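You operate a simulated robot arm through the tools that you are given. There is no shell and no other tool. Be economical: measure what you need, move in short steps, check, and stop when the job is done.

You are at the controls of a simulated robot arm. One attempt, no reset.

## Task
Change the blue press's foil to green for the next books, wind it through and test on the grey card.
Fine: new roll from the low foil stand, gold roll onto it; one good print on the card on the bed; bed out, press on.

Only the result counts: the job must be done as asked and must still hold three seconds after the hand-in. Knocking over, shifting, dropping, spilling or breaking anything else fails it.

## Robot
A 7-joint arm with a two-finger parallel gripper on a trunk, on a base that drives. Base frame: it is fixed to the floor where the robot stands at the start and does not move with it; the origin is under the middle of the robot, x ahead of it, y to its left, z up. Units: m, degrees, N and s.
With the tool pointing down near the work surface it reaches from about 0.1 to 0.64 m from the robot's upright axis, wherever it stands. Its first joint turns from -115.0 to 115.0 degrees. Places, roughly: blue press [0.6, 0.1, 1]; blue press bed [0.6, 0.1, 1.1]; blue press depth knob [0.4, 0, 0.9]; blue press heat dial [0.5, 0.1, 1.2]; blue press lever [0.4, 0.3, 1]; blue press switch [0.5, 0, 1.2]; blue press winder [0.6, 0.4, 1.1]; foil holder of the blue press [0.7, -0.2, 1.1]; foil roll [0.75, 1, 0.25]; red lock of the blue press [0.5, 0, 1.2]; top of the blue press bed [0.6, 0.1, 1.1]; top of the low foil stand [0.8, 0.8, 0.8]. Payload 3.91 kg.
The TCP is the grasp point between the finger pads, 0.03 m short of the fingertips. In the tool frame z runs along the fingers and y along their closing line. The gripper opens to 0.11 m. The fingers are 0.02 m wide and 0.01 m thick; the gripper's body (0.048 by 0.112 m) begins 0.055 m behind the TCP.
Orientation is told as [roll, pitch, yaw] about the base's x, y, z axes, in that order, counted from this pose: with the fingers straight down and closing along the base's y, the tool's x points along the base's -x, its y along +y and its z along -z.

## Interface
- The arm moves only by the tool arm_command. Its argument "moves" is a list of rows, each an object of numbers (a shift or turn left out is 0, a gripper value left out holds the last): "jaw": the closure in counts, from 0 (fully open) to 255 (shut); "x", "y", "z": the shift along the tool's x, y, z in m; "ax", "ay", "az": the turn, a rotation vector about the tool's x, y, z in degrees. In form: [{"jaw": .., "x": .., "y": .., "z": .., "ax": .., "ay": .., "az": ..}, ...]. A call has 1 to 10 rows; each row shifts and turns the commanded pose from where the row before left it, along the tool's axes as they then stand. Each row takes 0.2 s and may step no farther than 0.05 m and 8.6 degrees from the row before; otherwise, or with a gripper value out of range, the whole call is refused. A pose out of reach is approached as far as the arm can. The call stops where the force on the tool passes 90 N (or 10 N more than at its start, if that is more) or the arm is blocked; 0.2 s more then pass. Each finger travels about 0.153 m/s and halts on what it meets, pressing with about 24 N; the grip force reading is that of the motor and also rises with nothing between the fingers. The clock runs only during rows and for 0.2 s after the last one: add rows that do not move to give the fingers time. The reply holds the time, the measured pose of the TCP, the force on the tool along the base axes, the opening and the grip force, in the units named above and with some noise, with the torque about the TCP (base axes, N m) and any sound that the robot's microphone picked up.
- Cameras (640 x 400 px; columns grow to the right, rows downward): "scene" is now at [0.221, 0.1974, 1.3764]; the picture's right is [-0.06, -1.00, 0.00], its down [-0.76, 0.04, -0.65] and it looks along [0.65, -0.04, -0.76] (base axes); focal length 214 px, centre (320, 200). "wrist" rides on the gripper at [0.072, 0.017, -0.103] in the tool frame; the picture's right is [-0.23, 0.97, 0.00], its down [-0.76, -0.18, -0.62] and it looks along [-0.61, -0.14, 0.78] (tool axes); focal length 222 px, centre (320, 200). There is no depth. A picture from a camera that has moved, and an enlarged one, comes with that camera's place and axes in the base frame and with its lens. The place of the scene camera against the robot may be out by one fixed shift of up to 0.012 m in any direction.
- get_image(camera): a new picture of that camera. The clock stands still meanwhile.
- move_column(by): slides the trunk up (or, below 0, down) by that many m; the arm and the scene camera ride with it, the base frame stays. It gives what a move gives, with no picture.
- steer(legs): drives the robot by 1 to 6 legs, each [ahead, left, turn to the left] in m, m and degrees, along the robot's own axes; the way and the turn of a leg run together, so that a leg with both is an arc; at most 1.5 m and 180 degrees a leg. The arm and the cameras ride along, it lands a little off, and it stops where it bumps. It gives what a move gives.
- aim_head(pan, tilt): turns the head with the scene camera to pan (to the left, within 80 degrees either way) and tilt (down, from -29 to 69), counted from straight ahead of the robot. It gives what a move gives.
- inspect(camera, box): a new picture of the part [left, top, right, bottom] of that camera's present view, enlarged. The clock stands still meanwhile.
- job_done(): hands the job in; it is judged then, once.

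Go step by step. Nothing tells you exact positions but the pictures and the camera data: compare them with the known pose of the tool, close in by small moves and look again before you grip or let go. The budget is 120 turns and 78 pictures, counting those below and the enlarged ones. Unless the task says otherwise, let go and move clear before handing in, and close with one line.

The tools are called after "Emit:" by a JSON object that holds its "fn" and its "kwargs". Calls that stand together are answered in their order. arm_command: Moves the arm, as the interface text tells. Its arguments: {"type":"object","properties":{"moves":{"type":"array"}},"required":["moves"]} The other tools are called the same way: move_column (by) slides the trunk up or down; steer (legs) drives the base; aim_head (pan, tilt) turns the head that bears the scene camera; get_image (camera) takes a picture; inspect (camera, box) takes an enlarged picture of a part of a camera's view; job_done () hands the job in.

At the start:

```text
clock: 0.0
tool_pos: [0.4083, 0.3759, 1.3282]
ee_rot: [0.0, 0.0, 0.0]
force: [-0.5, 0.0, 0.2]
moment: [-0.02, 0.01, 0.01]
width: 0.1097
gripper_force: 0.0
trunk travel left (down, up): [-0.725, 0.265]
robot x, y, heading: [-0.0014, -0.0013, 0.0]
head pan, tilt: [-3.3, 49.4]
```

scene: 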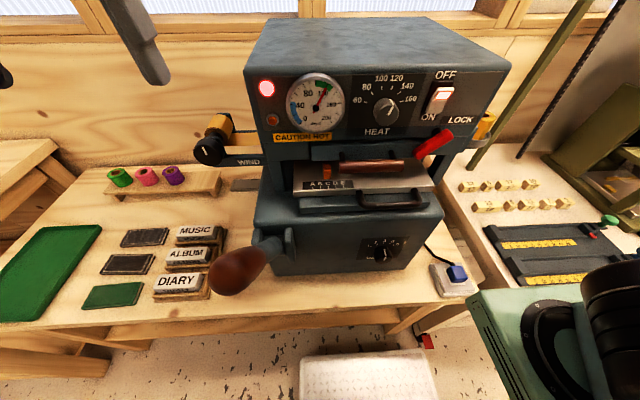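
wrist: 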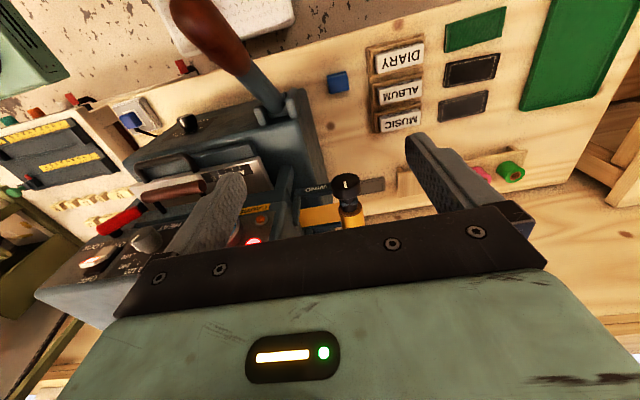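

I see a blue-grey hot foil press on a bench with a foil stand (green, pink, purple rolls) to its left. I'll look closer at the press and the stand first.

Emit:
{"fn": "inspect", "kwargs": {"camera": "scene", "box": [180, 60, 500, 260]}}

Emit:
{"fn": "inspect", "kwargs": {"camera": "scene", "box": [0, 120, 320, 320]}}

Emit:
{"fn": "inspect", "kwargs": {"camera": "wrist", "box": [40, 0, 600, 350]}}

```text
2.00 times, centred on (340, 160) of scene
camera zoom: at [0.221, 0.1974, 1.3764], right [-0.06, -1.0, 0.0], down [-0.76, 0.04, -0.65], along [0.65, -0.04, -0.76], focal length 429 px, centre (280, 280)
```

zoom: 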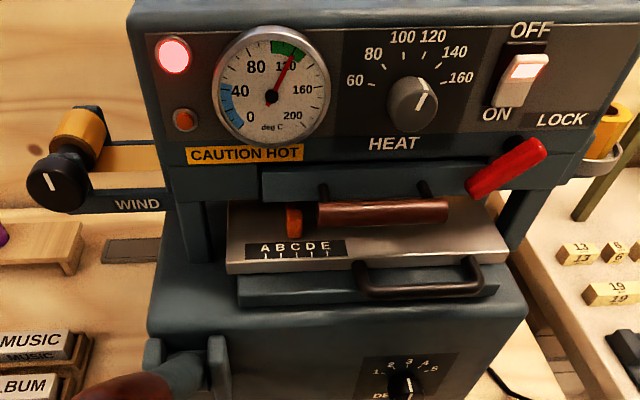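

```text
2.00 times, centred on (160, 220) of scene
camera zoom: at [0.221, 0.1974, 1.3764], right [-0.06, -1.0, 0.0], down [-0.76, 0.04, -0.65], along [0.65, -0.04, -0.76], focal length 429 px, centre (640, 160)
```

zoom: 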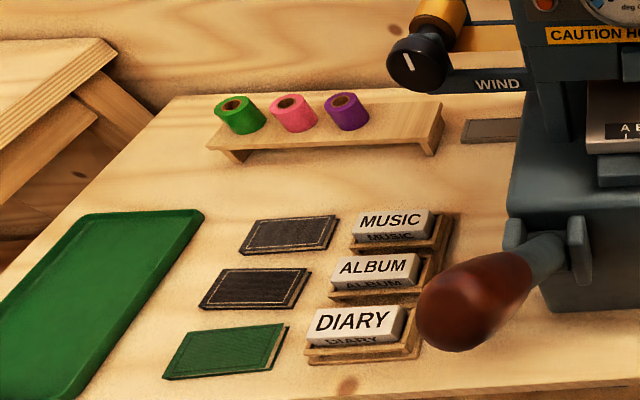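

```text
1.14 times, centred on (320, 175) of wrist
camera zoom: at [0.3339, 0.3942, 1.4302], right [0.23, 0.97, 0.0], down [0.76, -0.18, 0.62], along [0.61, -0.14, -0.78], focal length 254 px, centre (320, 229)
```

zoom: 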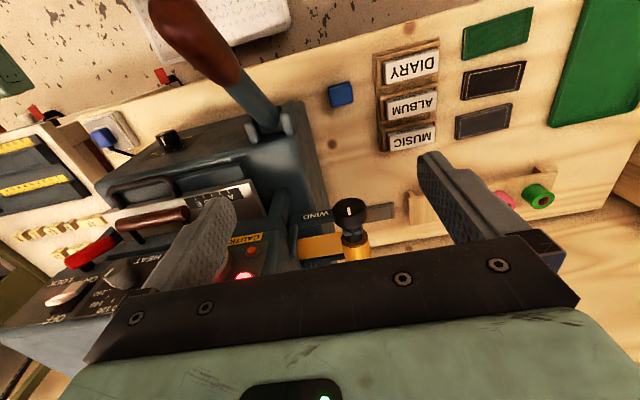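

The stand with the green, pink and purple rolls is on the bench at the left. I'll look around for a notice, a grey card and other stands, first to the left and then to the right.

Emit:
{"fn": "aim_head", "kwargs": {"pan": 45, "tilt": 40}}

Emit:
{"fn": "get_image", "kwargs": {"camera": "scene"}}

Emit:
{"fn": "aim_head", "kwargs": {"pan": -40, "tilt": 35}}

Emit:
{"fn": "get_image", "kwargs": {"camera": "scene"}}

Emit:
{"fn": "aim_head", "kwargs": {"pan": 0, "tilt": 10}}

Emit:
{"fn": "get_image", "kwargs": {"camera": "scene"}}

```text
clock: 1.2
tool_pos: [0.4078, 0.376, 1.3269]
ee_rot: [0.0, 0.0, 0.0]
force: [0.0, -0.6, -0.6]
moment: [0.01, 0.01, 0.01]
width: 0.1099
gripper_force: 0.1
trunk travel left (down, up): [-0.725, 0.265]
robot x, y, heading: [0.003, -0.0014, -0.2]
head pan, tilt: [45.0, 40.0]
```

```text
72 pictures are left
camera scene: at [0.2037, 0.2619, 1.3897], right [0.71, -0.71, 0.0], down [-0.46, -0.45, -0.77], along [0.54, 0.54, -0.64], focal length 214 px, centre (320, 200)
```

scene: 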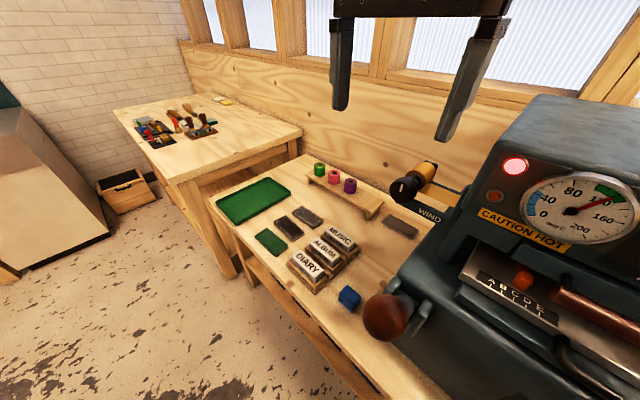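

```text
clock: 2.8
tool_pos: [0.4083, 0.3767, 1.3272]
ee_rot: [-0.1, 0.0, 0.0]
force: [0.2, 0.6, 0.7]
moment: [0.02, -0.01, -0.04]
width: 0.1099
gripper_force: 0.1
trunk travel left (down, up): [-0.725, 0.265]
robot x, y, heading: [-0.0011, -0.0014, -0.1]
head pan, tilt: [-40.0, 35.0]
```

```text
71 pictures are left
camera scene: at [0.2111, 0.1452, 1.3973], right [-0.64, -0.77, 0.0], down [-0.44, 0.37, -0.82], along [0.63, -0.53, -0.57], focal length 214 px, centre (320, 200)
```

scene: 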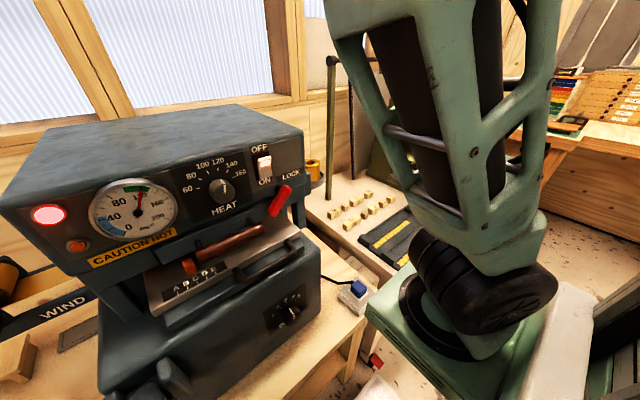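

```text
clock: 3.8
tool_pos: [0.4081, 0.3767, 1.3288]
ee_rot: [0.0, 0.1, 0.0]
force: [0.8, -0.4, -0.2]
moment: [0.04, 0.02, 0.01]
width: 0.1097
gripper_force: 0.0
trunk travel left (down, up): [-0.725, 0.265]
robot x, y, heading: [-0.0003, 0.0021, 0.1]
head pan, tilt: [0.0, 10.0]
```

```text
70 pictures are left
camera scene: at [0.2365, 0.2017, 1.4374], right [0.0, -1.0, 0.0], down [-0.17, 0.0, -0.98], along [0.98, 0.0, -0.17], focal length 214 px, centre (320, 200)
```

scene: 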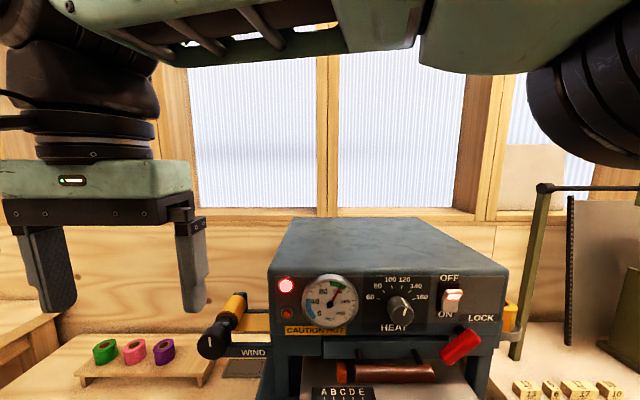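

The rolls sit on a low wooden stand, and there is a grey rectangle on the bench near the winder. I'll back off and lower the trunk to see into the bed slot.

Emit:
{"fn": "steer", "kwargs": {"legs": [[-0.3, 0, 0]]}}

Emit:
{"fn": "move_column", "kwargs": {"by": -0.25}}

Emit:
{"fn": "aim_head", "kwargs": {"pan": -8, "tilt": 10}}

Emit:
{"fn": "get_image", "kwargs": {"camera": "scene"}}

```text
clock: 5.8
tool_pos: [0.1117, 0.3788, 1.3275]
ee_rot: [0.1, 0.1, 0.4]
force: [0.5, -0.3, 0.4]
moment: [-0.04, 0.03, -0.01]
width: 0.1098
gripper_force: 0.1
trunk travel left (down, up): [-0.725, 0.265]
robot x, y, heading: [-0.2953, -0.0035, 0.2]
head pan, tilt: [0.0, 10.0]
```

```text
clock: 8.4
tool_pos: [0.1115, 0.3783, 1.0782]
ee_rot: [0.0, 0.0, 0.3]
force: [0.5, -0.1, 0.1]
moment: [-0.02, -0.01, -0.01]
width: 0.1099
gripper_force: 0.0
trunk travel left (down, up): [-0.475, 0.515]
robot x, y, heading: [-0.2925, -0.0008, 0.4]
head pan, tilt: [0.0, 10.0]
```

```text
clock: 9.1
tool_pos: [0.1109, 0.3791, 1.0783]
ee_rot: [-0.1, 0.1, 0.2]
force: [-0.3, 0.5, 0.0]
moment: [0.05, 0.02, 0.02]
width: 0.11
gripper_force: 0.1
trunk travel left (down, up): [-0.475, 0.515]
robot x, y, heading: [-0.2952, 0.0013, 0.2]
head pan, tilt: [-8.0, 10.0]
```

```text
69 pictures are left
camera scene: at [-0.0601, 0.1894, 1.1874], right [-0.13, -0.99, 0.0], down [-0.17, 0.02, -0.98], along [0.98, -0.13, -0.17], focal length 214 px, centre (320, 200)
```

scene: 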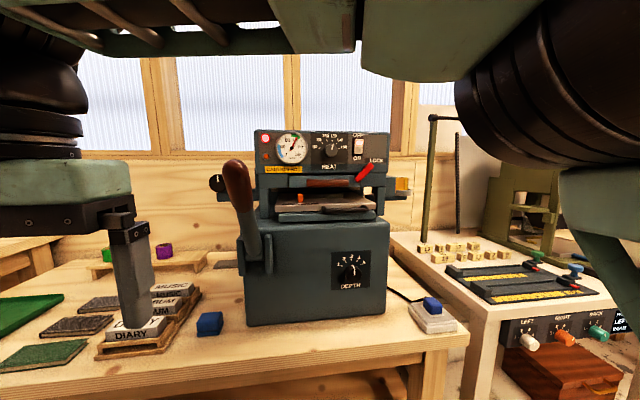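

Emit:
{"fn": "inspect", "kwargs": {"camera": "scene", "box": [200, 110, 440, 260]}}

Emit:
{"fn": "inspect", "kwargs": {"camera": "scene", "box": [264, 165, 392, 245]}}

```text
2.67 times, centred on (320, 185) of scene
camera zoom: at [-0.0601, 0.1894, 1.1874], right [-0.13, -0.99, 0.0], down [-0.17, 0.02, -0.98], along [0.98, -0.13, -0.17], focal length 572 px, centre (320, 240)
```

zoom: 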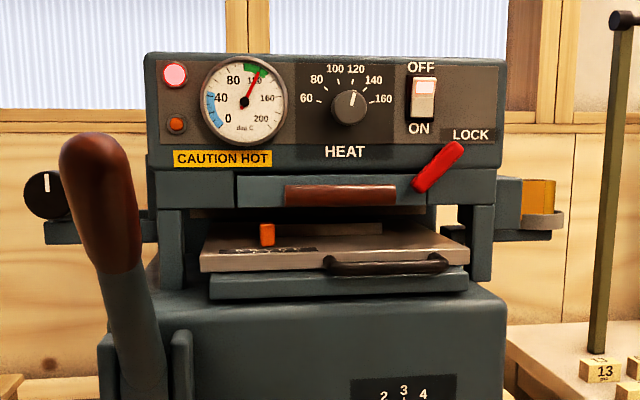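

```text
5.00 times, centred on (328, 205) of scene
camera zoom: at [-0.0601, 0.1894, 1.1874], right [-0.13, -0.99, 0.0], down [-0.17, 0.02, -0.98], along [0.98, -0.13, -0.17], focal length 1072 px, centre (280, 175)
```

zoom: 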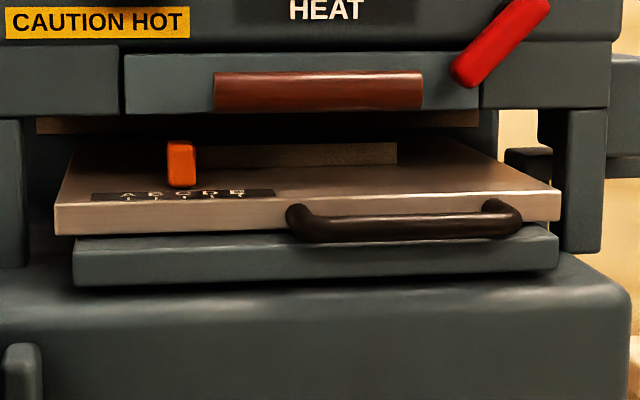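

The bed is in, and the foil rolls and a grey rectangle lie on the bench to the left. I'll drive left so the wrist camera can look at the stand and the card.

Emit:
{"fn": "steer", "kwargs": {"legs": [[0, 0.5, 0], [0.42, 0, 0]]}}

Emit:
{"fn": "get_image", "kwargs": {"camera": "wrist"}}

Emit:
{"fn": "aim_head", "kwargs": {"pan": 0, "tilt": 45}}

Emit:
{"fn": "get_image", "kwargs": {"camera": "scene"}}

```text
clock: 14.2
tool_pos: [0.5253, 0.8859, 1.0775]
ee_rot: [0.0, 0.0, 0.7]
force: [-0.2, -0.6, 0.1]
moment: [-0.01, 0.01, -0.02]
width: 0.1098
gripper_force: 0.0
trunk travel left (down, up): [-0.475, 0.515]
robot x, y, heading: [0.1237, 0.5056, 1.0]
head pan, tilt: [-8.0, 10.0]
```

```text
66 pictures are left
camera wrist: at [0.4515, 0.9022, 1.1802], right [0.22, 0.98, 0.0], down [0.76, -0.17, 0.62], along [0.61, -0.13, -0.78], focal length 222 px, centre (320, 200)
```

wrist: 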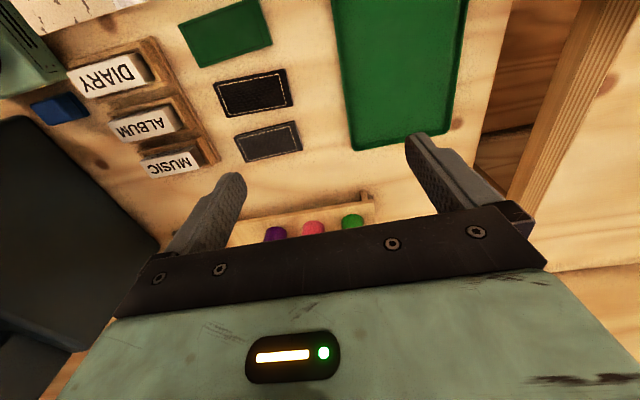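

```text
clock: 15.2
tool_pos: [0.5264, 0.8855, 1.0773]
ee_rot: [0.0, 0.0, 0.7]
force: [-0.4, 0.7, 0.2]
moment: [-0.01, 0.01, 0.02]
width: 0.11
gripper_force: 0.1
trunk travel left (down, up): [-0.475, 0.515]
robot x, y, heading: [0.1214, 0.5059, 0.6]
head pan, tilt: [0.0, 45.0]
```

```text
65 pictures are left
camera scene: at [0.3448, 0.7085, 1.1325], right [0.01, -1.0, 0.0], down [-0.71, -0.01, -0.71], along [0.71, 0.01, -0.71], focal length 214 px, centre (320, 200)
```

scene: 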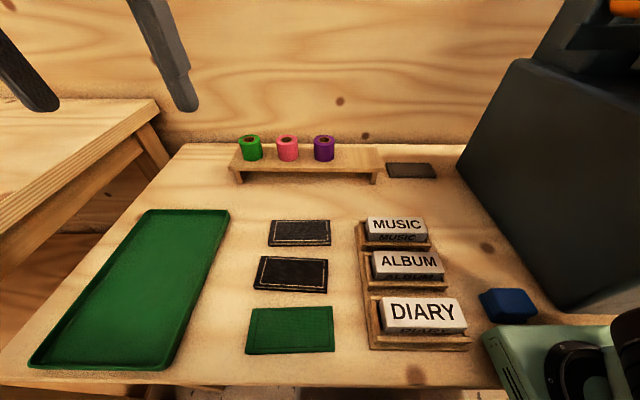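

Emit:
{"fn": "inspect", "kwargs": {"camera": "scene", "box": [220, 120, 460, 270]}}

Emit:
{"fn": "inspect", "kwargs": {"camera": "scene", "box": [225, 125, 353, 205]}}

```text
2.67 times, centred on (340, 195) of scene
camera zoom: at [0.3448, 0.7085, 1.1325], right [0.01, -1.0, 0.0], down [-0.71, -0.01, -0.71], along [0.71, 0.01, -0.71], focal length 572 px, centre (267, 213)
```

zoom: 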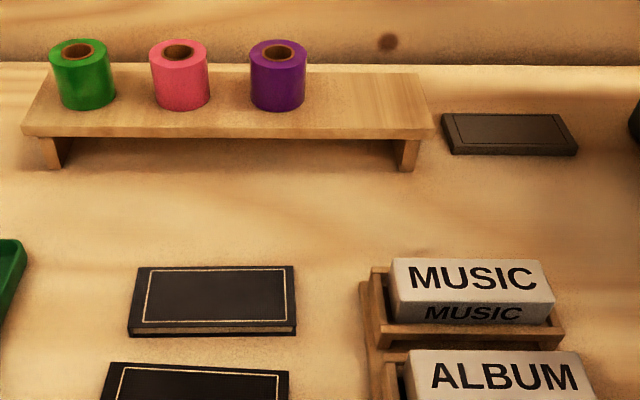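

```text
5.00 times, centred on (289, 165) of scene
camera zoom: at [0.3448, 0.7085, 1.1325], right [0.01, -1.0, 0.0], down [-0.71, -0.01, -0.71], along [0.71, 0.01, -0.71], focal length 1072 px, centre (475, 375)
```

zoom: 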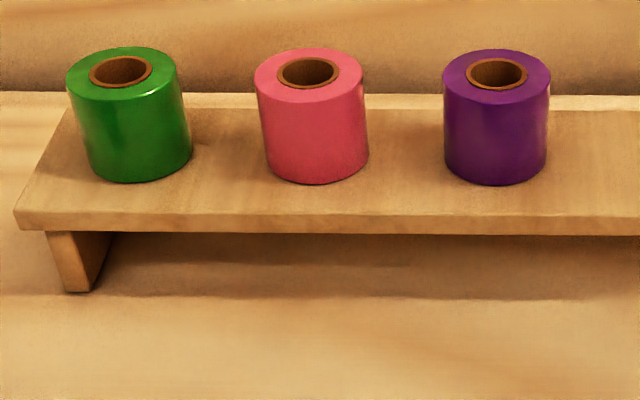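

The rolls stand upright on the stand with a free spot at its right end, and a grey card lies right of it. The stand is out of reach from here, so I'll drive left and ahead carefully.

Emit:
{"fn": "steer", "kwargs": {"legs": [[0, 0.25, 0], [0.15, 0, 0]]}}

Emit:
{"fn": "get_image", "kwargs": {"camera": "wrist"}}

```text
clock: 16.2
tool_pos: [0.5317, 0.9046, 1.079]
ee_rot: [0.3, 0.0, 0.0]
force: [1.0, -0.2, 0.7]
moment: [-0.03, 0.04, -0.01]
width: 0.1096
gripper_force: 0.1
trunk travel left (down, up): [-0.475, 0.515]
robot x, y, heading: [0.1249, 0.5338, -0.1]
head pan, tilt: [0.0, 45.0]
stopped in leg 1: the robot was blocked; the commanded pose is now the measured one
```

```text
62 pictures are left
camera wrist: at [0.4581, 0.9229, 1.1817], right [0.23, 0.97, 0.0], down [0.76, -0.18, 0.62], along [0.61, -0.14, -0.78], focal length 222 px, centre (320, 200)
```

wrist: 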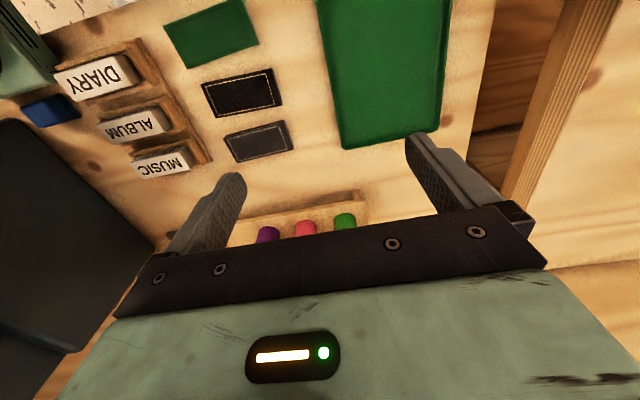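

The robot was blocked driving left. I'll look down and left to see by what.

Emit:
{"fn": "aim_head", "kwargs": {"pan": 40, "tilt": 65}}

Emit:
{"fn": "get_image", "kwargs": {"camera": "scene"}}

```text
clock: 17.3
tool_pos: [0.5323, 0.9045, 1.0802]
ee_rot: [0.3, -0.1, 0.1]
force: [-0.5, 0.0, -0.2]
moment: [0.02, 0.0, 0.03]
width: 0.11
gripper_force: 0.2
trunk travel left (down, up): [-0.475, 0.515]
robot x, y, heading: [0.1238, 0.5375, 0.3]
head pan, tilt: [40.0, 65.0]
```

```text
61 pictures are left
camera scene: at [0.3141, 0.769, 1.109], right [0.64, -0.77, 0.0], down [-0.69, -0.58, -0.43], along [0.32, 0.28, -0.9], focal length 214 px, centre (320, 200)
```

scene: 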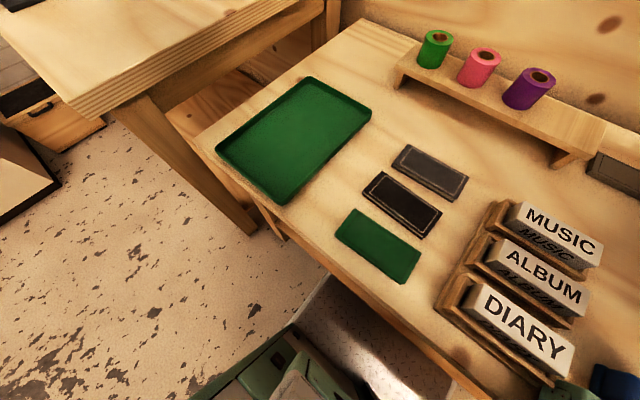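

The base runs under the bench and its left leg blocked it. I'll back off from the leg a little and try going straight ahead.

Emit:
{"fn": "steer", "kwargs": {"legs": [[0, -0.02, 0], [0.18, 0, 0]]}}

Emit:
{"fn": "aim_head", "kwargs": {"pan": 20, "tilt": 50}}

Emit:
{"fn": "get_image", "kwargs": {"camera": "scene"}}

```text
clock: 18.5
tool_pos: [0.5462, 0.8932, 1.0784]
ee_rot: [0.0, -0.1, 0.2]
force: [-0.5, -0.1, -0.2]
moment: [0.01, -0.01, 0.03]
width: 0.1098
gripper_force: 0.1
trunk travel left (down, up): [-0.475, 0.515]
robot x, y, heading: [0.1383, 0.5146, 0.2]
head pan, tilt: [40.0, 65.0]
stopped in leg 2: the robot was blocked; the commanded pose is now the measured one
```

```text
clock: 19.3
tool_pos: [0.5474, 0.8933, 1.0791]
ee_rot: [0.0, 0.0, 0.1]
force: [-0.3, 0.0, 0.2]
moment: [0.02, 0.03, 0.01]
width: 0.11
gripper_force: 0.1
trunk travel left (down, up): [-0.475, 0.515]
robot x, y, heading: [0.1397, 0.5146, 0.2]
head pan, tilt: [20.0, 50.0]
```

```text
60 pictures are left
camera scene: at [0.3548, 0.7443, 1.1255], right [0.34, -0.94, 0.0], down [-0.72, -0.26, -0.64], along [0.6, 0.22, -0.77], focal length 214 px, centre (320, 200)
```

scene: 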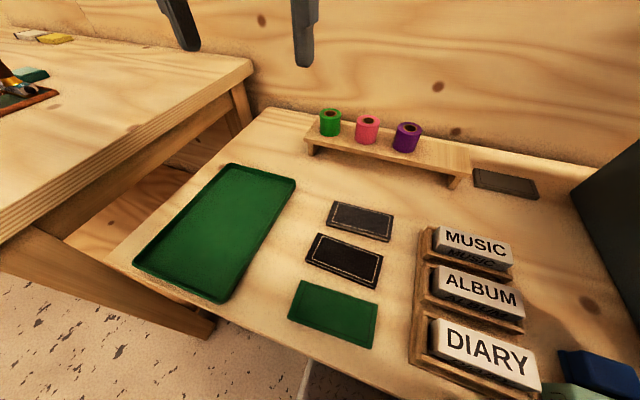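

The base stops at x≈0.14, so the roll is about 0.79 m off and I need a forward-tilted tool. I'll tilt about 34° and reach forward at height.

Emit:
{"fn": "arm_command", "kwargs": {"moves": [{"jaw": 0, "ay": -8.5}, {"ay": -8.5}, {"ay": -8.5}, {"ay": -8.5}, {"x": -0.0408, "z": 0.0275}, {"x": -0.0408, "z": 0.0275}, {"x": -0.0408, "z": 0.0275}, {"x": -0.0408, "z": 0.0275}]}}

Emit:
{"fn": "get_image", "kwargs": {"camera": "wrist"}}

```text
clock: 21.1
tool_pos: [0.7434, 0.8925, 1.0771]
ee_rot: [0.1, -33.9, 0.2]
force: [0.5, -0.5, 0.5]
moment: [0.02, -0.02, 0.01]
width: 0.1101
gripper_force: 0.1
trunk travel left (down, up): [-0.475, 0.515]
robot x, y, heading: [0.1352, 0.5152, 0.1]
head pan, tilt: [20.0, 50.0]
```

```text
59 pictures are left
camera wrist: at [0.6237, 0.9101, 1.1221], right [0.18, 0.97, 0.13], down [0.28, -0.18, 0.94], along [0.94, -0.14, -0.31], focal length 222 px, centre (320, 200)
```

wrist: 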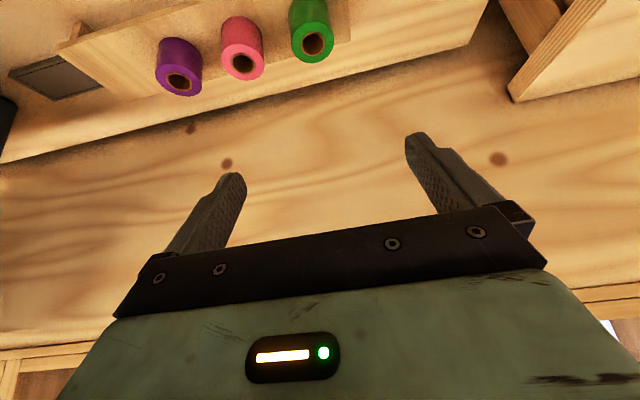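

The arm reaches with the tilt. The green roll is at about (0.826, 0.899), top z 0.855, so I'll move above it with narrowed jaws and look again.

Emit:
{"fn": "arm_command", "kwargs": {"moves": [{"jaw": 65, "x": -0.006, "y": 0.002, "z": 0.0403}, {"x": -0.006, "y": 0.002, "z": 0.0403}, {"x": -0.006, "y": 0.002, "z": 0.0403}, {"x": 0.0168, "z": 0.0249}, {"x": 0.0168, "z": 0.0249}, {}]}}

Emit:
{"fn": "get_image", "kwargs": {"camera": "wrist"}}

```text
clock: 22.5
tool_pos: [0.8272, 0.8991, 0.9274]
ee_rot: [0.0, -34.1, 0.1]
force: [-1.1, 0.1, 1.0]
moment: [0.01, 0.02, 0.01]
width: 0.0817
gripper_force: 0.1
trunk travel left (down, up): [-0.475, 0.515]
robot x, y, heading: [0.141, 0.5136, 0.1]
head pan, tilt: [20.0, 50.0]
```

```text
58 pictures are left
camera wrist: at [0.7066, 0.9157, 0.9715], right [0.19, 0.97, 0.13], down [0.28, -0.18, 0.94], along [0.94, -0.14, -0.31], focal length 222 px, centre (320, 200)
```

wrist: 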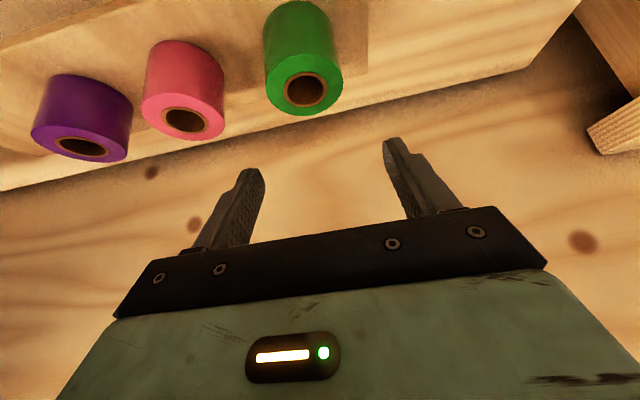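

The green roll's axis is at (0.823, 0.898), between the fingers. I'll descend to z≈0.842.

Emit:
{"fn": "arm_command", "kwargs": {"moves": [{"x": 0.0255, "z": 0.0341}, {"x": 0.0255, "z": 0.0341}, {}]}}

Emit:
{"fn": "get_image", "kwargs": {"camera": "wrist"}}

Emit:
{"fn": "inspect", "kwargs": {"camera": "scene", "box": [280, 70, 440, 170]}}

```text
clock: 23.3
tool_pos: [0.8214, 0.898, 0.842]
ee_rot: [0.2, -33.9, 0.1]
force: [-0.1, 0.3, -0.2]
moment: [0.02, -0.02, -0.03]
width: 0.0824
gripper_force: 0.0
trunk travel left (down, up): [-0.475, 0.515]
robot x, y, heading: [0.1391, 0.5163, -0.1]
head pan, tilt: [20.0, 50.0]
```

```text
57 pictures are left
camera wrist: at [0.7022, 0.9158, 0.8864], right [0.19, 0.97, 0.13], down [0.28, -0.18, 0.94], along [0.94, -0.14, -0.31], focal length 222 px, centre (320, 200)
```

wrist: 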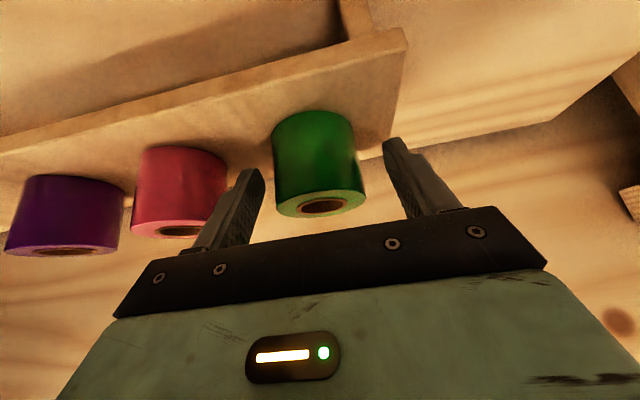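

```text
4.00 times, centred on (360, 120) of scene
camera zoom: at [0.3549, 0.7442, 1.1256], right [0.34, -0.94, 0.0], down [-0.72, -0.26, -0.64], along [0.6, 0.22, -0.77], focal length 858 px, centre (160, 520)
```

zoom: 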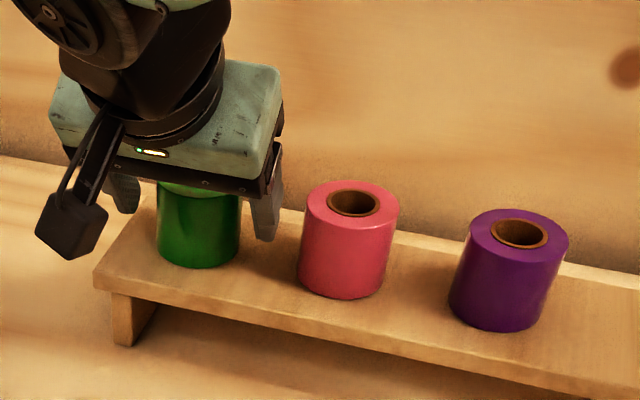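

The jaws straddle the green roll, but the gold one must come off the holder first and I have only one hand. I'll lift clear again, retract, and look at the grey card on the way.

Emit:
{"fn": "arm_command", "kwargs": {"moves": [{"x": -0.0268, "z": -0.0398}, {"x": -0.0268, "z": -0.0398}, {"x": -0.0268, "z": -0.0398}, {"x": -0.0268, "z": -0.0398}, {"x": 0.0249, "y": -0.04, "z": -0.0168}, {"x": 0.0249, "y": -0.04, "z": -0.0168}, {"x": 0.0249, "y": -0.04, "z": -0.0168}, {"x": 0.0249, "y": -0.04, "z": -0.0168}, {"y": -0.05}, {"y": -0.05}]}}

Emit:
{"fn": "get_image", "kwargs": {"camera": "wrist"}}

Emit:
{"fn": "aim_head", "kwargs": {"pan": -10, "tilt": 45}}

Emit:
{"fn": "get_image", "kwargs": {"camera": "scene"}}

```text
clock: 25.5
tool_pos: [0.7017, 0.638, 1.0363]
ee_rot: [0.1, -33.9, 0.2]
force: [-0.1, 0.9, -0.5]
moment: [0.0, 0.01, -0.01]
width: 0.0821
gripper_force: 0.1
trunk travel left (down, up): [-0.475, 0.515]
robot x, y, heading: [0.1379, 0.5179, 0.2]
head pan, tilt: [20.0, 50.0]
```

```text
55 pictures are left
camera wrist: at [0.5824, 0.6548, 1.0808], right [0.18, 0.97, 0.13], down [0.28, -0.18, 0.94], along [0.94, -0.14, -0.31], focal length 222 px, centre (320, 200)
```

wrist: 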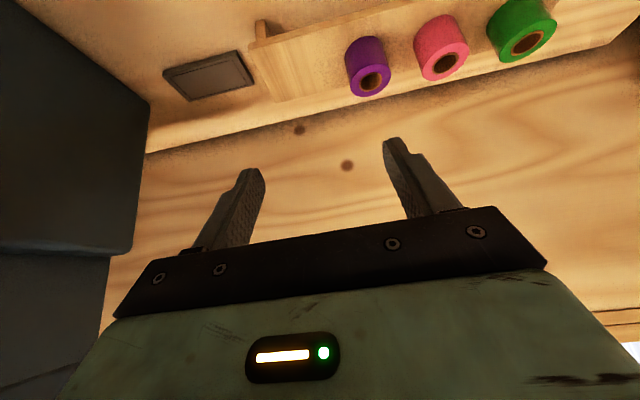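

```text
clock: 26.5
tool_pos: [0.7029, 0.6378, 1.037]
ee_rot: [0.0, -34.0, 0.1]
force: [0.2, 0.1, -1.3]
moment: [0.0, -0.03, -0.03]
width: 0.0821
gripper_force: 0.1
trunk travel left (down, up): [-0.475, 0.515]
robot x, y, heading: [0.1415, 0.515, 0.2]
head pan, tilt: [-10.0, 45.0]
```

```text
54 pictures are left
camera scene: at [0.3627, 0.7038, 1.1325], right [-0.17, -0.99, 0.0], down [-0.7, 0.12, -0.71], along [0.7, -0.12, -0.71], focal length 214 px, centre (320, 200)
```

scene: 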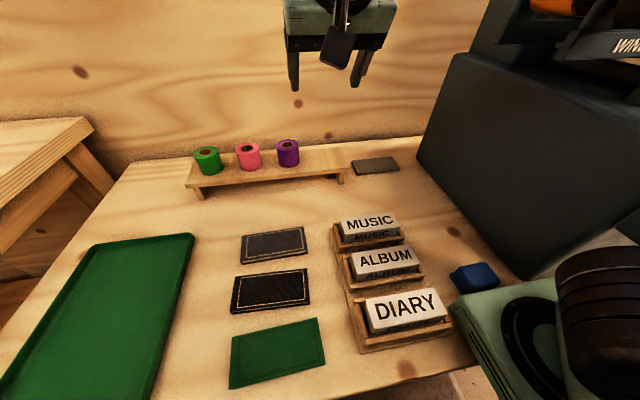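

The card is about 0.06×0.12 m, centred near (0.826, 0.475). Next I'll upright the tool, retract it and drive to the front of the press to study the bed and holder.

Emit:
{"fn": "arm_command", "kwargs": {"moves": [{"ay": 8.5}, {"ay": 8.5}, {"ay": 8.5}, {"ay": 8.5}, {"x": 0.05}, {"x": 0.05}, {"x": 0.05}, {"x": 0.05, "z": -0.02}, {"z": -0.05}, {"z": -0.05}]}}

Emit:
{"fn": "steer", "kwargs": {"legs": [[-0.43, 0, 0], [0, -0.5, 0]]}}

Emit:
{"fn": "move_column", "kwargs": {"by": 0.3}}

Emit:
{"fn": "steer", "kwargs": {"legs": [[0, -0.2, 0], [0.35, 0, 0]]}}

Emit:
{"fn": "aim_head", "kwargs": {"pan": -20, "tilt": 35}}

Emit:
{"fn": "get_image", "kwargs": {"camera": "scene"}}

```text
refused: row 8 steps farther than a row can; nothing moved
```

```text
clock: 31.6
tool_pos: [0.2758, 0.1396, 1.0361]
ee_rot: [0.0, -34.1, 0.2]
force: [-0.5, -0.6, 0.9]
moment: [0.04, 0.0, 0.0]
width: 0.082
gripper_force: 0.0
trunk travel left (down, up): [-0.475, 0.515]
robot x, y, heading: [-0.2858, 0.017, 0.0]
head pan, tilt: [-10.0, 45.0]
```

```text
clock: 34.6
tool_pos: [0.2758, 0.1392, 1.3366]
ee_rot: [0.0, -34.0, 0.2]
force: [0.4, 0.1, 0.5]
moment: [-0.01, -0.02, 0.01]
width: 0.0819
gripper_force: 0.0
trunk travel left (down, up): [-0.775, 0.215]
robot x, y, heading: [-0.2865, 0.0202, 0.0]
head pan, tilt: [-10.0, 45.0]
```

```text
clock: 38.1
tool_pos: [0.572, -0.0816, 1.3367]
ee_rot: [0.0, -34.0, -2.5]
force: [-0.1, 0.6, -0.2]
moment: [-0.01, 0.05, 0.02]
width: 0.0819
gripper_force: 0.0
trunk travel left (down, up): [-0.775, 0.215]
robot x, y, heading: [0.0024, -0.1822, -2.7]
head pan, tilt: [-10.0, 45.0]
```

```text
clock: 38.8
tool_pos: [0.5704, -0.0809, 1.3368]
ee_rot: [0.0, -34.0, -2.4]
force: [-0.4, 0.1, -0.2]
moment: [-0.01, -0.03, 0.01]
width: 0.0821
gripper_force: 0.1
trunk travel left (down, up): [-0.775, 0.215]
robot x, y, heading: [0.0023, -0.1795, -2.7]
head pan, tilt: [-20.0, 35.0]
```

```text
53 pictures are left
camera scene: at [0.2366, -0.0163, 1.4472], right [-0.38, -0.92, 0.0], down [-0.53, 0.22, -0.82], along [0.76, -0.31, -0.57], focal length 214 px, centre (320, 200)
```

scene: 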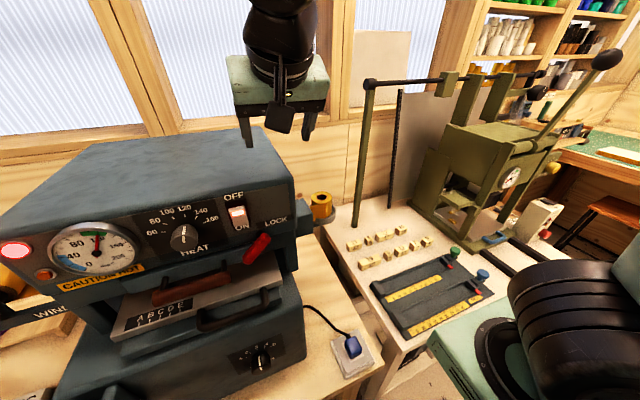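

The gripper is above the press on the holder side. I'll zoom in on the gold roll and the holder.

Emit:
{"fn": "inspect", "kwargs": {"camera": "scene", "box": [230, 150, 390, 250]}}

Emit:
{"fn": "get_image", "kwargs": {"camera": "wrist"}}

```text
4.00 times, centred on (310, 200) of scene
camera zoom: at [0.2366, -0.0163, 1.4472], right [-0.38, -0.92, 0.0], down [-0.53, 0.22, -0.82], along [0.76, -0.31, -0.57], focal length 858 px, centre (360, 200)
```

zoom: 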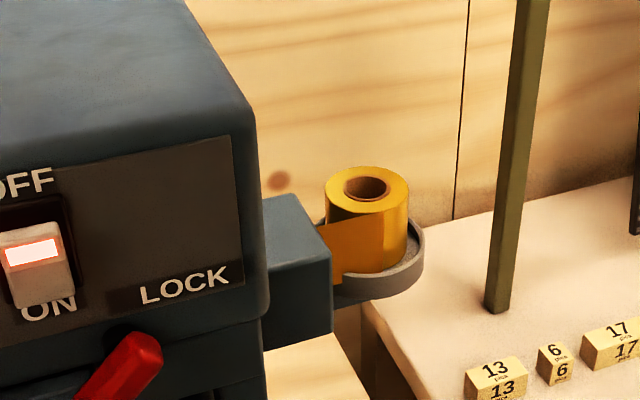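

```text
51 pictures are left
camera wrist: at [0.4518, -0.0593, 1.3811], right [0.23, 0.96, 0.13], down [0.27, -0.19, 0.94], along [0.93, -0.18, -0.31], focal length 222 px, centre (320, 200)
```

wrist: 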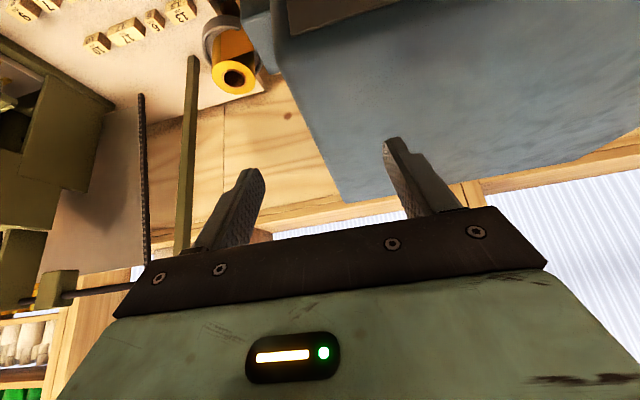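

The gold roll stands in a shallow rimmed cup, top centre about (0.655, -0.19, 1.125). My drive fell short and skewed, so I'll look at the floor for obstacles before nudging on.

Emit:
{"fn": "aim_head", "kwargs": {"pan": -5, "tilt": 69}}

Emit:
{"fn": "get_image", "kwargs": {"camera": "scene"}}

```text
clock: 39.8
tool_pos: [0.5709, -0.0809, 1.3359]
ee_rot: [0.0, -33.9, -2.5]
force: [0.9, 0.3, 0.3]
moment: [0.05, -0.01, -0.01]
width: 0.0824
gripper_force: 0.0
trunk travel left (down, up): [-0.775, 0.215]
robot x, y, heading: [0.0027, -0.181, -2.5]
head pan, tilt: [-5.0, 68.8]
```

```text
50 pictures are left
camera scene: at [0.2111, 0.0099, 1.4037], right [-0.13, -0.99, 0.0], down [-0.92, 0.12, -0.36], along [0.36, -0.05, -0.93], focal length 214 px, centre (320, 200)
```

scene: 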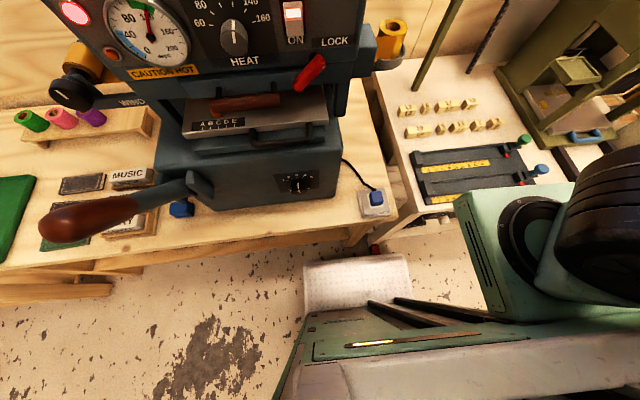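

The right bench's leg and a red foot at about (0.37, -0.39) limit the base on that side. I'll raise, square up, shift left and go ahead so the holder comes within tool-down reach.

Emit:
{"fn": "move_column", "kwargs": {"by": 0.15}}

Emit:
{"fn": "steer", "kwargs": {"legs": [[-0.06, 0, 2.6], [0, 0.15, 0], [0.18, 0, 0]]}}

```text
clock: 41.5
tool_pos: [0.5712, -0.083, 1.4862]
ee_rot: [0.0, -33.9, -2.5]
force: [0.4, 0.4, -0.1]
moment: [-0.04, 0.01, 0.0]
width: 0.082
gripper_force: 0.1
trunk travel left (down, up): [-0.925, 0.065]
robot x, y, heading: [-0.0002, -0.1795, -2.7]
head pan, tilt: [-5.0, 68.8]
```

```text
clock: 44.3
tool_pos: [0.6023, 0.0907, 1.4868]
ee_rot: [-0.1, -34.0, -1.1]
force: [-0.6, 0.0, 0.2]
moment: [-0.03, 0.02, 0.01]
width: 0.0822
gripper_force: 0.0
trunk travel left (down, up): [-0.925, 0.065]
robot x, y, heading: [0.0374, -0.0201, -0.7]
head pan, tilt: [-5.0, 68.8]
stopped in leg 3: the robot was blocked; the commanded pose is now the measured one
```

I was blocked again at x≈0.04, probably by the right-hand leg of this bench. I'll shift left a bit more and retry.

Emit:
{"fn": "steer", "kwargs": {"legs": [[-0.03, 0, 0.7], [0, 0.08, 0], [0.13, 0, 0]]}}

Emit:
{"fn": "get_image", "kwargs": {"camera": "scene"}}

```text
clock: 46.5
tool_pos: [0.6545, 0.1746, 1.4845]
ee_rot: [-0.2, -34.0, -1.3]
force: [-0.1, -1.4, 1.5]
moment: [-0.01, -0.01, 0.0]
width: 0.0823
gripper_force: 0.0
trunk travel left (down, up): [-0.925, 0.065]
robot x, y, heading: [0.0845, 0.0688, -1.1]
head pan, tilt: [-5.0, 68.8]
stopped in leg 3: the robot was blocked; the commanded pose is now the measured one
```

```text
49 pictures are left
camera scene: at [0.2889, 0.2604, 1.5536], right [-0.11, -0.99, 0.0], down [-0.93, 0.1, -0.36], along [0.36, -0.04, -0.93], focal length 214 px, centre (320, 200)
```

scene: 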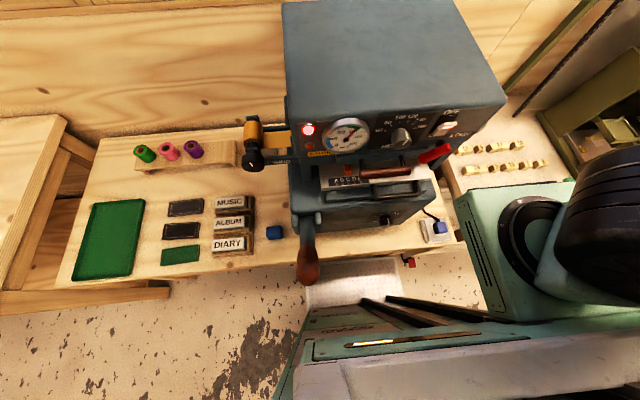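

I'm at (0.085, 0.07), which puts the holder 0.63 m away. I'll upright the tool and turn it 90° so the jaws close along x with the wrist camera facing away from the press.

Emit:
{"fn": "arm_command", "kwargs": {"moves": [{"jaw": 40, "ay": 8.5}, {"ay": 8.5}, {"ay": 8.5}, {"ay": 8.5}, {"az": -8.3}, {"az": -8.3}, {"az": -8.3}, {"az": -8.3}, {"az": -8.3}, {"az": -8.3}]}}

Emit:
{"fn": "arm_command", "kwargs": {"moves": [{"az": -8.3}, {"az": -8.3}, {"az": -8.3}, {"az": -8.3}, {"az": -8.3}, {"x": 0.05}, {"x": 0.05}, {"x": 0.05}, {"x": 0.05}, {"x": 0.05}]}}

```text
clock: 48.8
tool_pos: [0.6538, 0.1745, 1.4848]
ee_rot: [0.0, 0.2, 48.5]
force: [0.0, 0.2, -0.4]
moment: [-0.02, -0.03, 0.01]
width: 0.0928
gripper_force: 0.2
trunk travel left (down, up): [-0.925, 0.065]
robot x, y, heading: [0.0875, 0.0648, -1.1]
head pan, tilt: [-5.0, 68.8]
```

```text
clock: 51.0
tool_pos: [0.6522, -0.0733, 1.4835]
ee_rot: [0.1, 0.2, 89.9]
force: [0.6, 0.1, -0.7]
moment: [-0.01, -0.04, 0.01]
width: 0.0926
gripper_force: 0.0
trunk travel left (down, up): [-0.925, 0.065]
robot x, y, heading: [0.087, 0.0689, -1.1]
head pan, tilt: [-5.0, 68.8]
```

Works well. I'll move on to y=-0.19 and down to z≈1.23, then look.

Emit:
{"fn": "arm_command", "kwargs": {"moves": [{"x": 0.05}, {"x": 0.05}, {"x": 0.017}, {"z": 0.05}, {"z": 0.05}, {"z": 0.05}, {"z": 0.05}, {"z": 0.05}, {}]}}

Emit:
{"fn": "get_image", "kwargs": {"camera": "wrist"}}

Emit:
{"fn": "aim_head", "kwargs": {"pan": -40, "tilt": 45}}

Emit:
{"fn": "get_image", "kwargs": {"camera": "scene"}}

```text
clock: 53.0
tool_pos: [0.652, -0.1936, 1.2353]
ee_rot: [0.0, 0.2, 89.8]
force: [0.0, -0.4, -0.5]
moment: [0.04, 0.01, 0.0]
width: 0.0929
gripper_force: 0.1
trunk travel left (down, up): [-0.925, 0.065]
robot x, y, heading: [0.0868, 0.0713, -1.1]
head pan, tilt: [-5.0, 68.8]
```

```text
48 pictures are left
camera wrist: at [0.6338, -0.2648, 1.3387], right [-0.97, 0.23, 0.0], down [0.18, 0.76, 0.62], along [0.14, 0.6, -0.78], focal length 222 px, centre (320, 200)
```

wrist: 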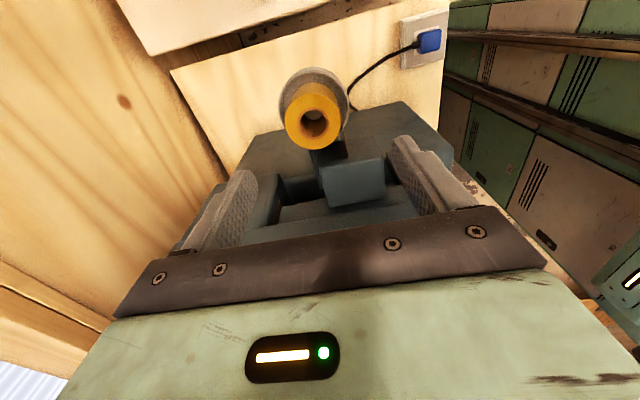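

```text
clock: 54.0
tool_pos: [0.6522, -0.1923, 1.2361]
ee_rot: [0.2, 0.1, 89.9]
force: [0.1, 0.2, -0.6]
moment: [0.03, 0.0, 0.0]
width: 0.0925
gripper_force: 0.1
trunk travel left (down, up): [-0.925, 0.065]
robot x, y, heading: [0.0846, 0.0703, -1.0]
head pan, tilt: [-40.0, 45.0]
```

```text
47 pictures are left
camera scene: at [0.2949, 0.2127, 1.5824], right [-0.66, -0.75, 0.0], down [-0.53, 0.46, -0.71], along [0.53, -0.46, -0.71], focal length 214 px, centre (320, 200)
```

scene: 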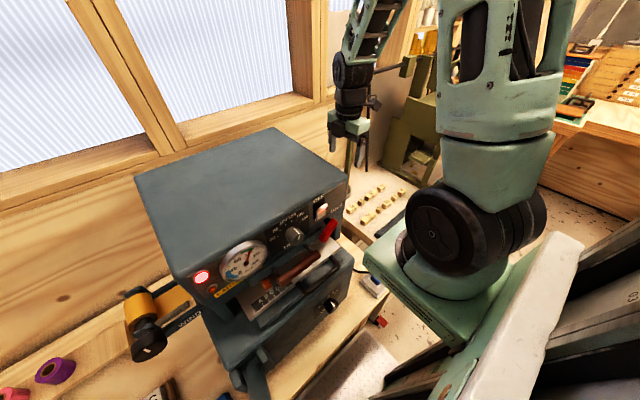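

The gold roll centre computes to (0.657, -0.194), top about z 1.11, with roughly 0.04 exposed above the cup rim. I'll descend partway and check.

Emit:
{"fn": "arm_command", "kwargs": {"moves": [{"x": 0.001, "y": -0.005, "z": 0.04}, {"z": 0.04}, {}]}}

Emit:
{"fn": "get_image", "kwargs": {"camera": "wrist"}}

Emit:
{"fn": "inspect", "kwargs": {"camera": "scene", "box": [280, 70, 440, 230]}}

```text
clock: 54.8
tool_pos: [0.6554, -0.1923, 1.1563]
ee_rot: [0.1, 0.2, 89.9]
force: [-0.1, 0.0, -0.1]
moment: [-0.02, -0.02, -0.04]
width: 0.0927
gripper_force: 0.1
trunk travel left (down, up): [-0.925, 0.065]
robot x, y, heading: [0.0883, 0.0646, -1.2]
head pan, tilt: [-40.0, 45.0]
```

```text
46 pictures are left
camera wrist: at [0.6371, -0.2643, 1.2593], right [-0.97, 0.23, 0.0], down [0.18, 0.76, 0.62], along [0.14, 0.6, -0.78], focal length 222 px, centre (320, 200)
```

wrist: 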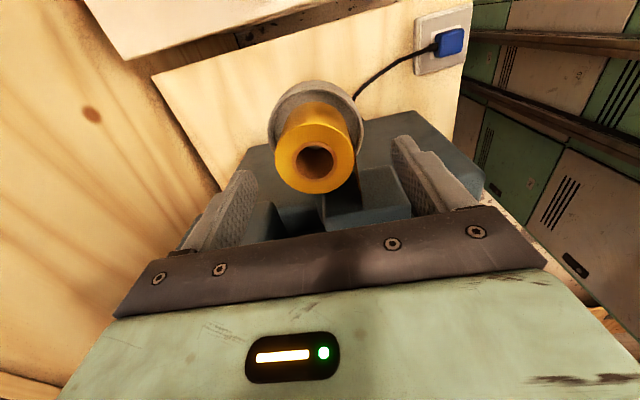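

```text
2.50 times, centred on (360, 150) of scene
camera zoom: at [0.2951, 0.2125, 1.5824], right [-0.66, -0.75, 0.0], down [-0.53, 0.47, -0.71], along [0.53, -0.47, -0.71], focal length 536 px, centre (220, 325)
```

zoom: 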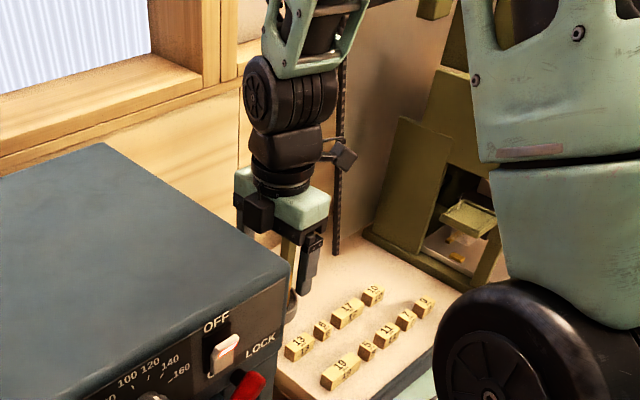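

Alignment is good, so I'll descend to z≈1.110 and close.

Emit:
{"fn": "arm_command", "kwargs": {"moves": [{"y": -0.002, "z": 0.046}, {}, {"jaw": 255}, {}, {}, {}]}}

Emit:
{"fn": "get_image", "kwargs": {"camera": "wrist"}}

```text
clock: 56.2
tool_pos: [0.6594, -0.193, 1.1121]
ee_rot: [0.0, 0.2, 90.0]
force: [10.9, 1.5, -2.9]
moment: [0.0, -0.86, 0.1]
width: 0.0759
gripper_force: 45.1
trunk travel left (down, up): [-0.925, 0.065]
robot x, y, heading: [0.0867, 0.0676, -1.3]
head pan, tilt: [-40.0, 45.0]
```

```text
44 pictures are left
camera wrist: at [0.6406, -0.2638, 1.2149], right [-0.97, 0.23, 0.0], down [0.18, 0.76, 0.62], along [0.14, 0.6, -0.78], focal length 222 px, centre (320, 200)
```

wrist: 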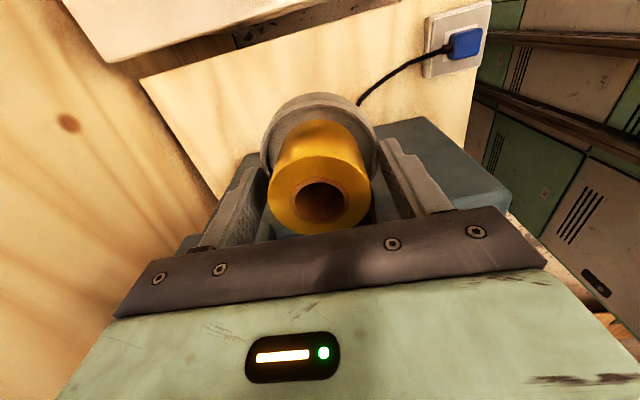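

Width 0.076 m means I closed on the cup rim, not the roll. I'll open, rise 0.015 and close again gently.

Emit:
{"fn": "arm_command", "kwargs": {"moves": [{"jaw": 40}, {}, {"z": -0.015}, {}]}}

Emit:
{"fn": "arm_command", "kwargs": {"moves": [{"jaw": 110}, {}, {}]}}

Emit:
{"fn": "get_image", "kwargs": {"camera": "wrist"}}

```text
clock: 57.2
tool_pos: [0.6582, -0.1931, 1.1266]
ee_rot: [0.2, 0.1, 89.7]
force: [0.0, 0.6, -0.7]
moment: [0.01, -0.01, -0.01]
width: 0.0925
gripper_force: 0.1
trunk travel left (down, up): [-0.925, 0.065]
robot x, y, heading: [0.0862, 0.0683, -0.9]
head pan, tilt: [-40.0, 45.0]
```

```text
clock: 58.0
tool_pos: [0.6576, -0.1935, 1.1283]
ee_rot: [0.1, 0.2, 89.8]
force: [-0.1, 0.0, 0.0]
moment: [0.0, -0.01, -0.01]
width: 0.0627
gripper_force: 0.1
trunk travel left (down, up): [-0.925, 0.065]
robot x, y, heading: [0.0885, 0.0663, -1.3]
head pan, tilt: [-40.0, 45.0]
```

```text
43 pictures are left
camera wrist: at [0.6398, -0.2648, 1.2297], right [-0.97, 0.23, 0.0], down [0.18, 0.76, 0.62], along [0.14, 0.6, -0.78], focal length 222 px, centre (320, 200)
```

wrist: 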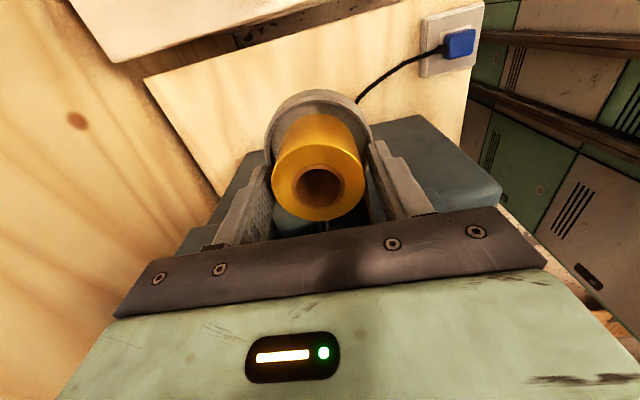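

The jaws now clear the rim and the roll is between them. I'll close on it.

Emit:
{"fn": "arm_command", "kwargs": {"moves": [{"jaw": 255}, {}, {}]}}

Emit:
{"fn": "arm_command", "kwargs": {"moves": [{"z": -0.03}, {}]}}

Emit:
{"fn": "get_image", "kwargs": {"camera": "wrist"}}

```text
clock: 58.8
tool_pos: [0.6583, -0.1938, 1.1279]
ee_rot: [0.1, 0.3, 89.8]
force: [0.2, -0.8, 1.6]
moment: [-0.01, -0.13, -0.03]
width: 0.0542
gripper_force: 23.9
trunk travel left (down, up): [-0.925, 0.065]
robot x, y, heading: [0.082, 0.0655, -1.2]
head pan, tilt: [-40.0, 45.0]
```

```text
clock: 59.4
tool_pos: [0.6588, -0.1931, 1.1567]
ee_rot: [0.1, 0.2, 89.9]
force: [-0.3, -0.7, -0.6]
moment: [0.02, 0.03, 0.03]
width: 0.0
gripper_force: 23.5
trunk travel left (down, up): [-0.925, 0.065]
robot x, y, heading: [0.0858, 0.0629, -0.9]
head pan, tilt: [-40.0, 45.0]
```

```text
42 pictures are left
camera wrist: at [0.6401, -0.2643, 1.2593], right [-0.97, 0.23, 0.0], down [0.18, 0.76, 0.62], along [0.14, 0.6, -0.78], focal length 222 px, centre (320, 200)
```

wrist: 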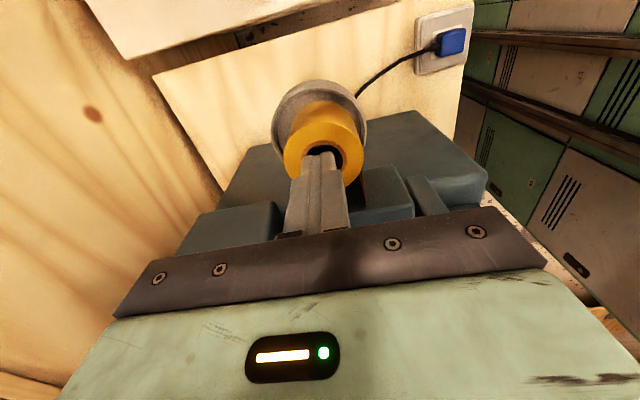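

The roll slipped out because my grip was too shallow. I'll retry about 8 mm deeper, still above the rim.

Emit:
{"fn": "arm_command", "kwargs": {"moves": [{"jaw": 40}, {}, {}, {"z": 0.037}, {}, {"jaw": 110}, {}, {}]}}

```text
clock: 61.2
tool_pos: [0.6563, -0.1931, 1.1198]
ee_rot: [0.1, 0.3, 89.8]
force: [0.3, 0.5, -1.2]
moment: [0.02, -0.01, -0.01]
width: 0.0626
gripper_force: 0.0
trunk travel left (down, up): [-0.925, 0.065]
robot x, y, heading: [0.0834, 0.0642, -1.0]
head pan, tilt: [-40.0, 45.0]
```

Emit:
{"fn": "arm_command", "kwargs": {"moves": [{"z": 0.004}, {}, {"jaw": 255}, {}, {}, {}]}}

Emit:
{"fn": "arm_command", "kwargs": {"moves": [{"z": -0.015}, {}]}}

```text
clock: 62.6
tool_pos: [0.6576, -0.1931, 1.1158]
ee_rot: [0.1, 0.1, 89.7]
force: [-0.7, 0.7, 0.7]
moment: [0.0, -0.02, 0.02]
width: 0.054
gripper_force: 23.7
trunk travel left (down, up): [-0.925, 0.065]
robot x, y, heading: [0.0857, 0.0655, -1.0]
head pan, tilt: [-40.0, 45.0]
```

```text
clock: 63.2
tool_pos: [0.6571, -0.194, 1.1294]
ee_rot: [0.2, 0.2, 89.9]
force: [0.3, 0.6, -1.1]
moment: [0.01, 0.04, 0.0]
width: 0.0541
gripper_force: 24.0
trunk travel left (down, up): [-0.925, 0.065]
robot x, y, heading: [0.0857, 0.0674, -1.1]
head pan, tilt: [-40.0, 45.0]
```

Emit:
{"fn": "arm_command", "kwargs": {"moves": [{"z": -0.015}, {"z": -0.02}, {"z": -0.02}, {}]}}

Emit:
{"fn": "get_image", "kwargs": {"camera": "wrist"}}

```text
clock: 64.2
tool_pos: [0.6585, -0.1927, 1.184]
ee_rot: [0.1, 0.2, 89.8]
force: [-0.1, -0.5, -0.7]
moment: [-0.02, 0.0, -0.03]
width: 0.054
gripper_force: 24.2
trunk travel left (down, up): [-0.925, 0.065]
robot x, y, heading: [0.087, 0.0631, -1.3]
head pan, tilt: [-40.0, 45.0]
```

```text
41 pictures are left
camera wrist: at [0.6391, -0.2643, 1.2874], right [-0.97, 0.23, 0.0], down [0.18, 0.76, 0.62], along [0.14, 0.6, -0.78], focal length 222 px, centre (320, 200)
```

wrist: 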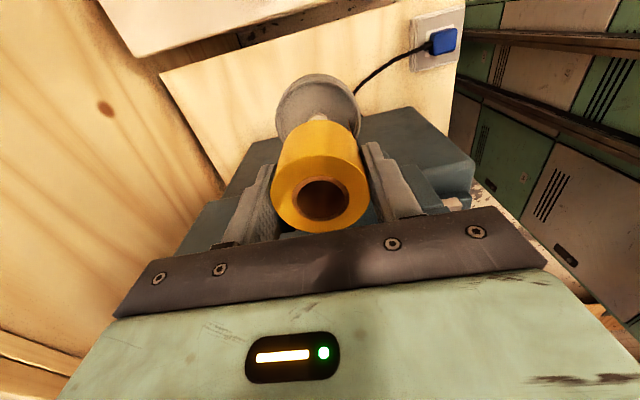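

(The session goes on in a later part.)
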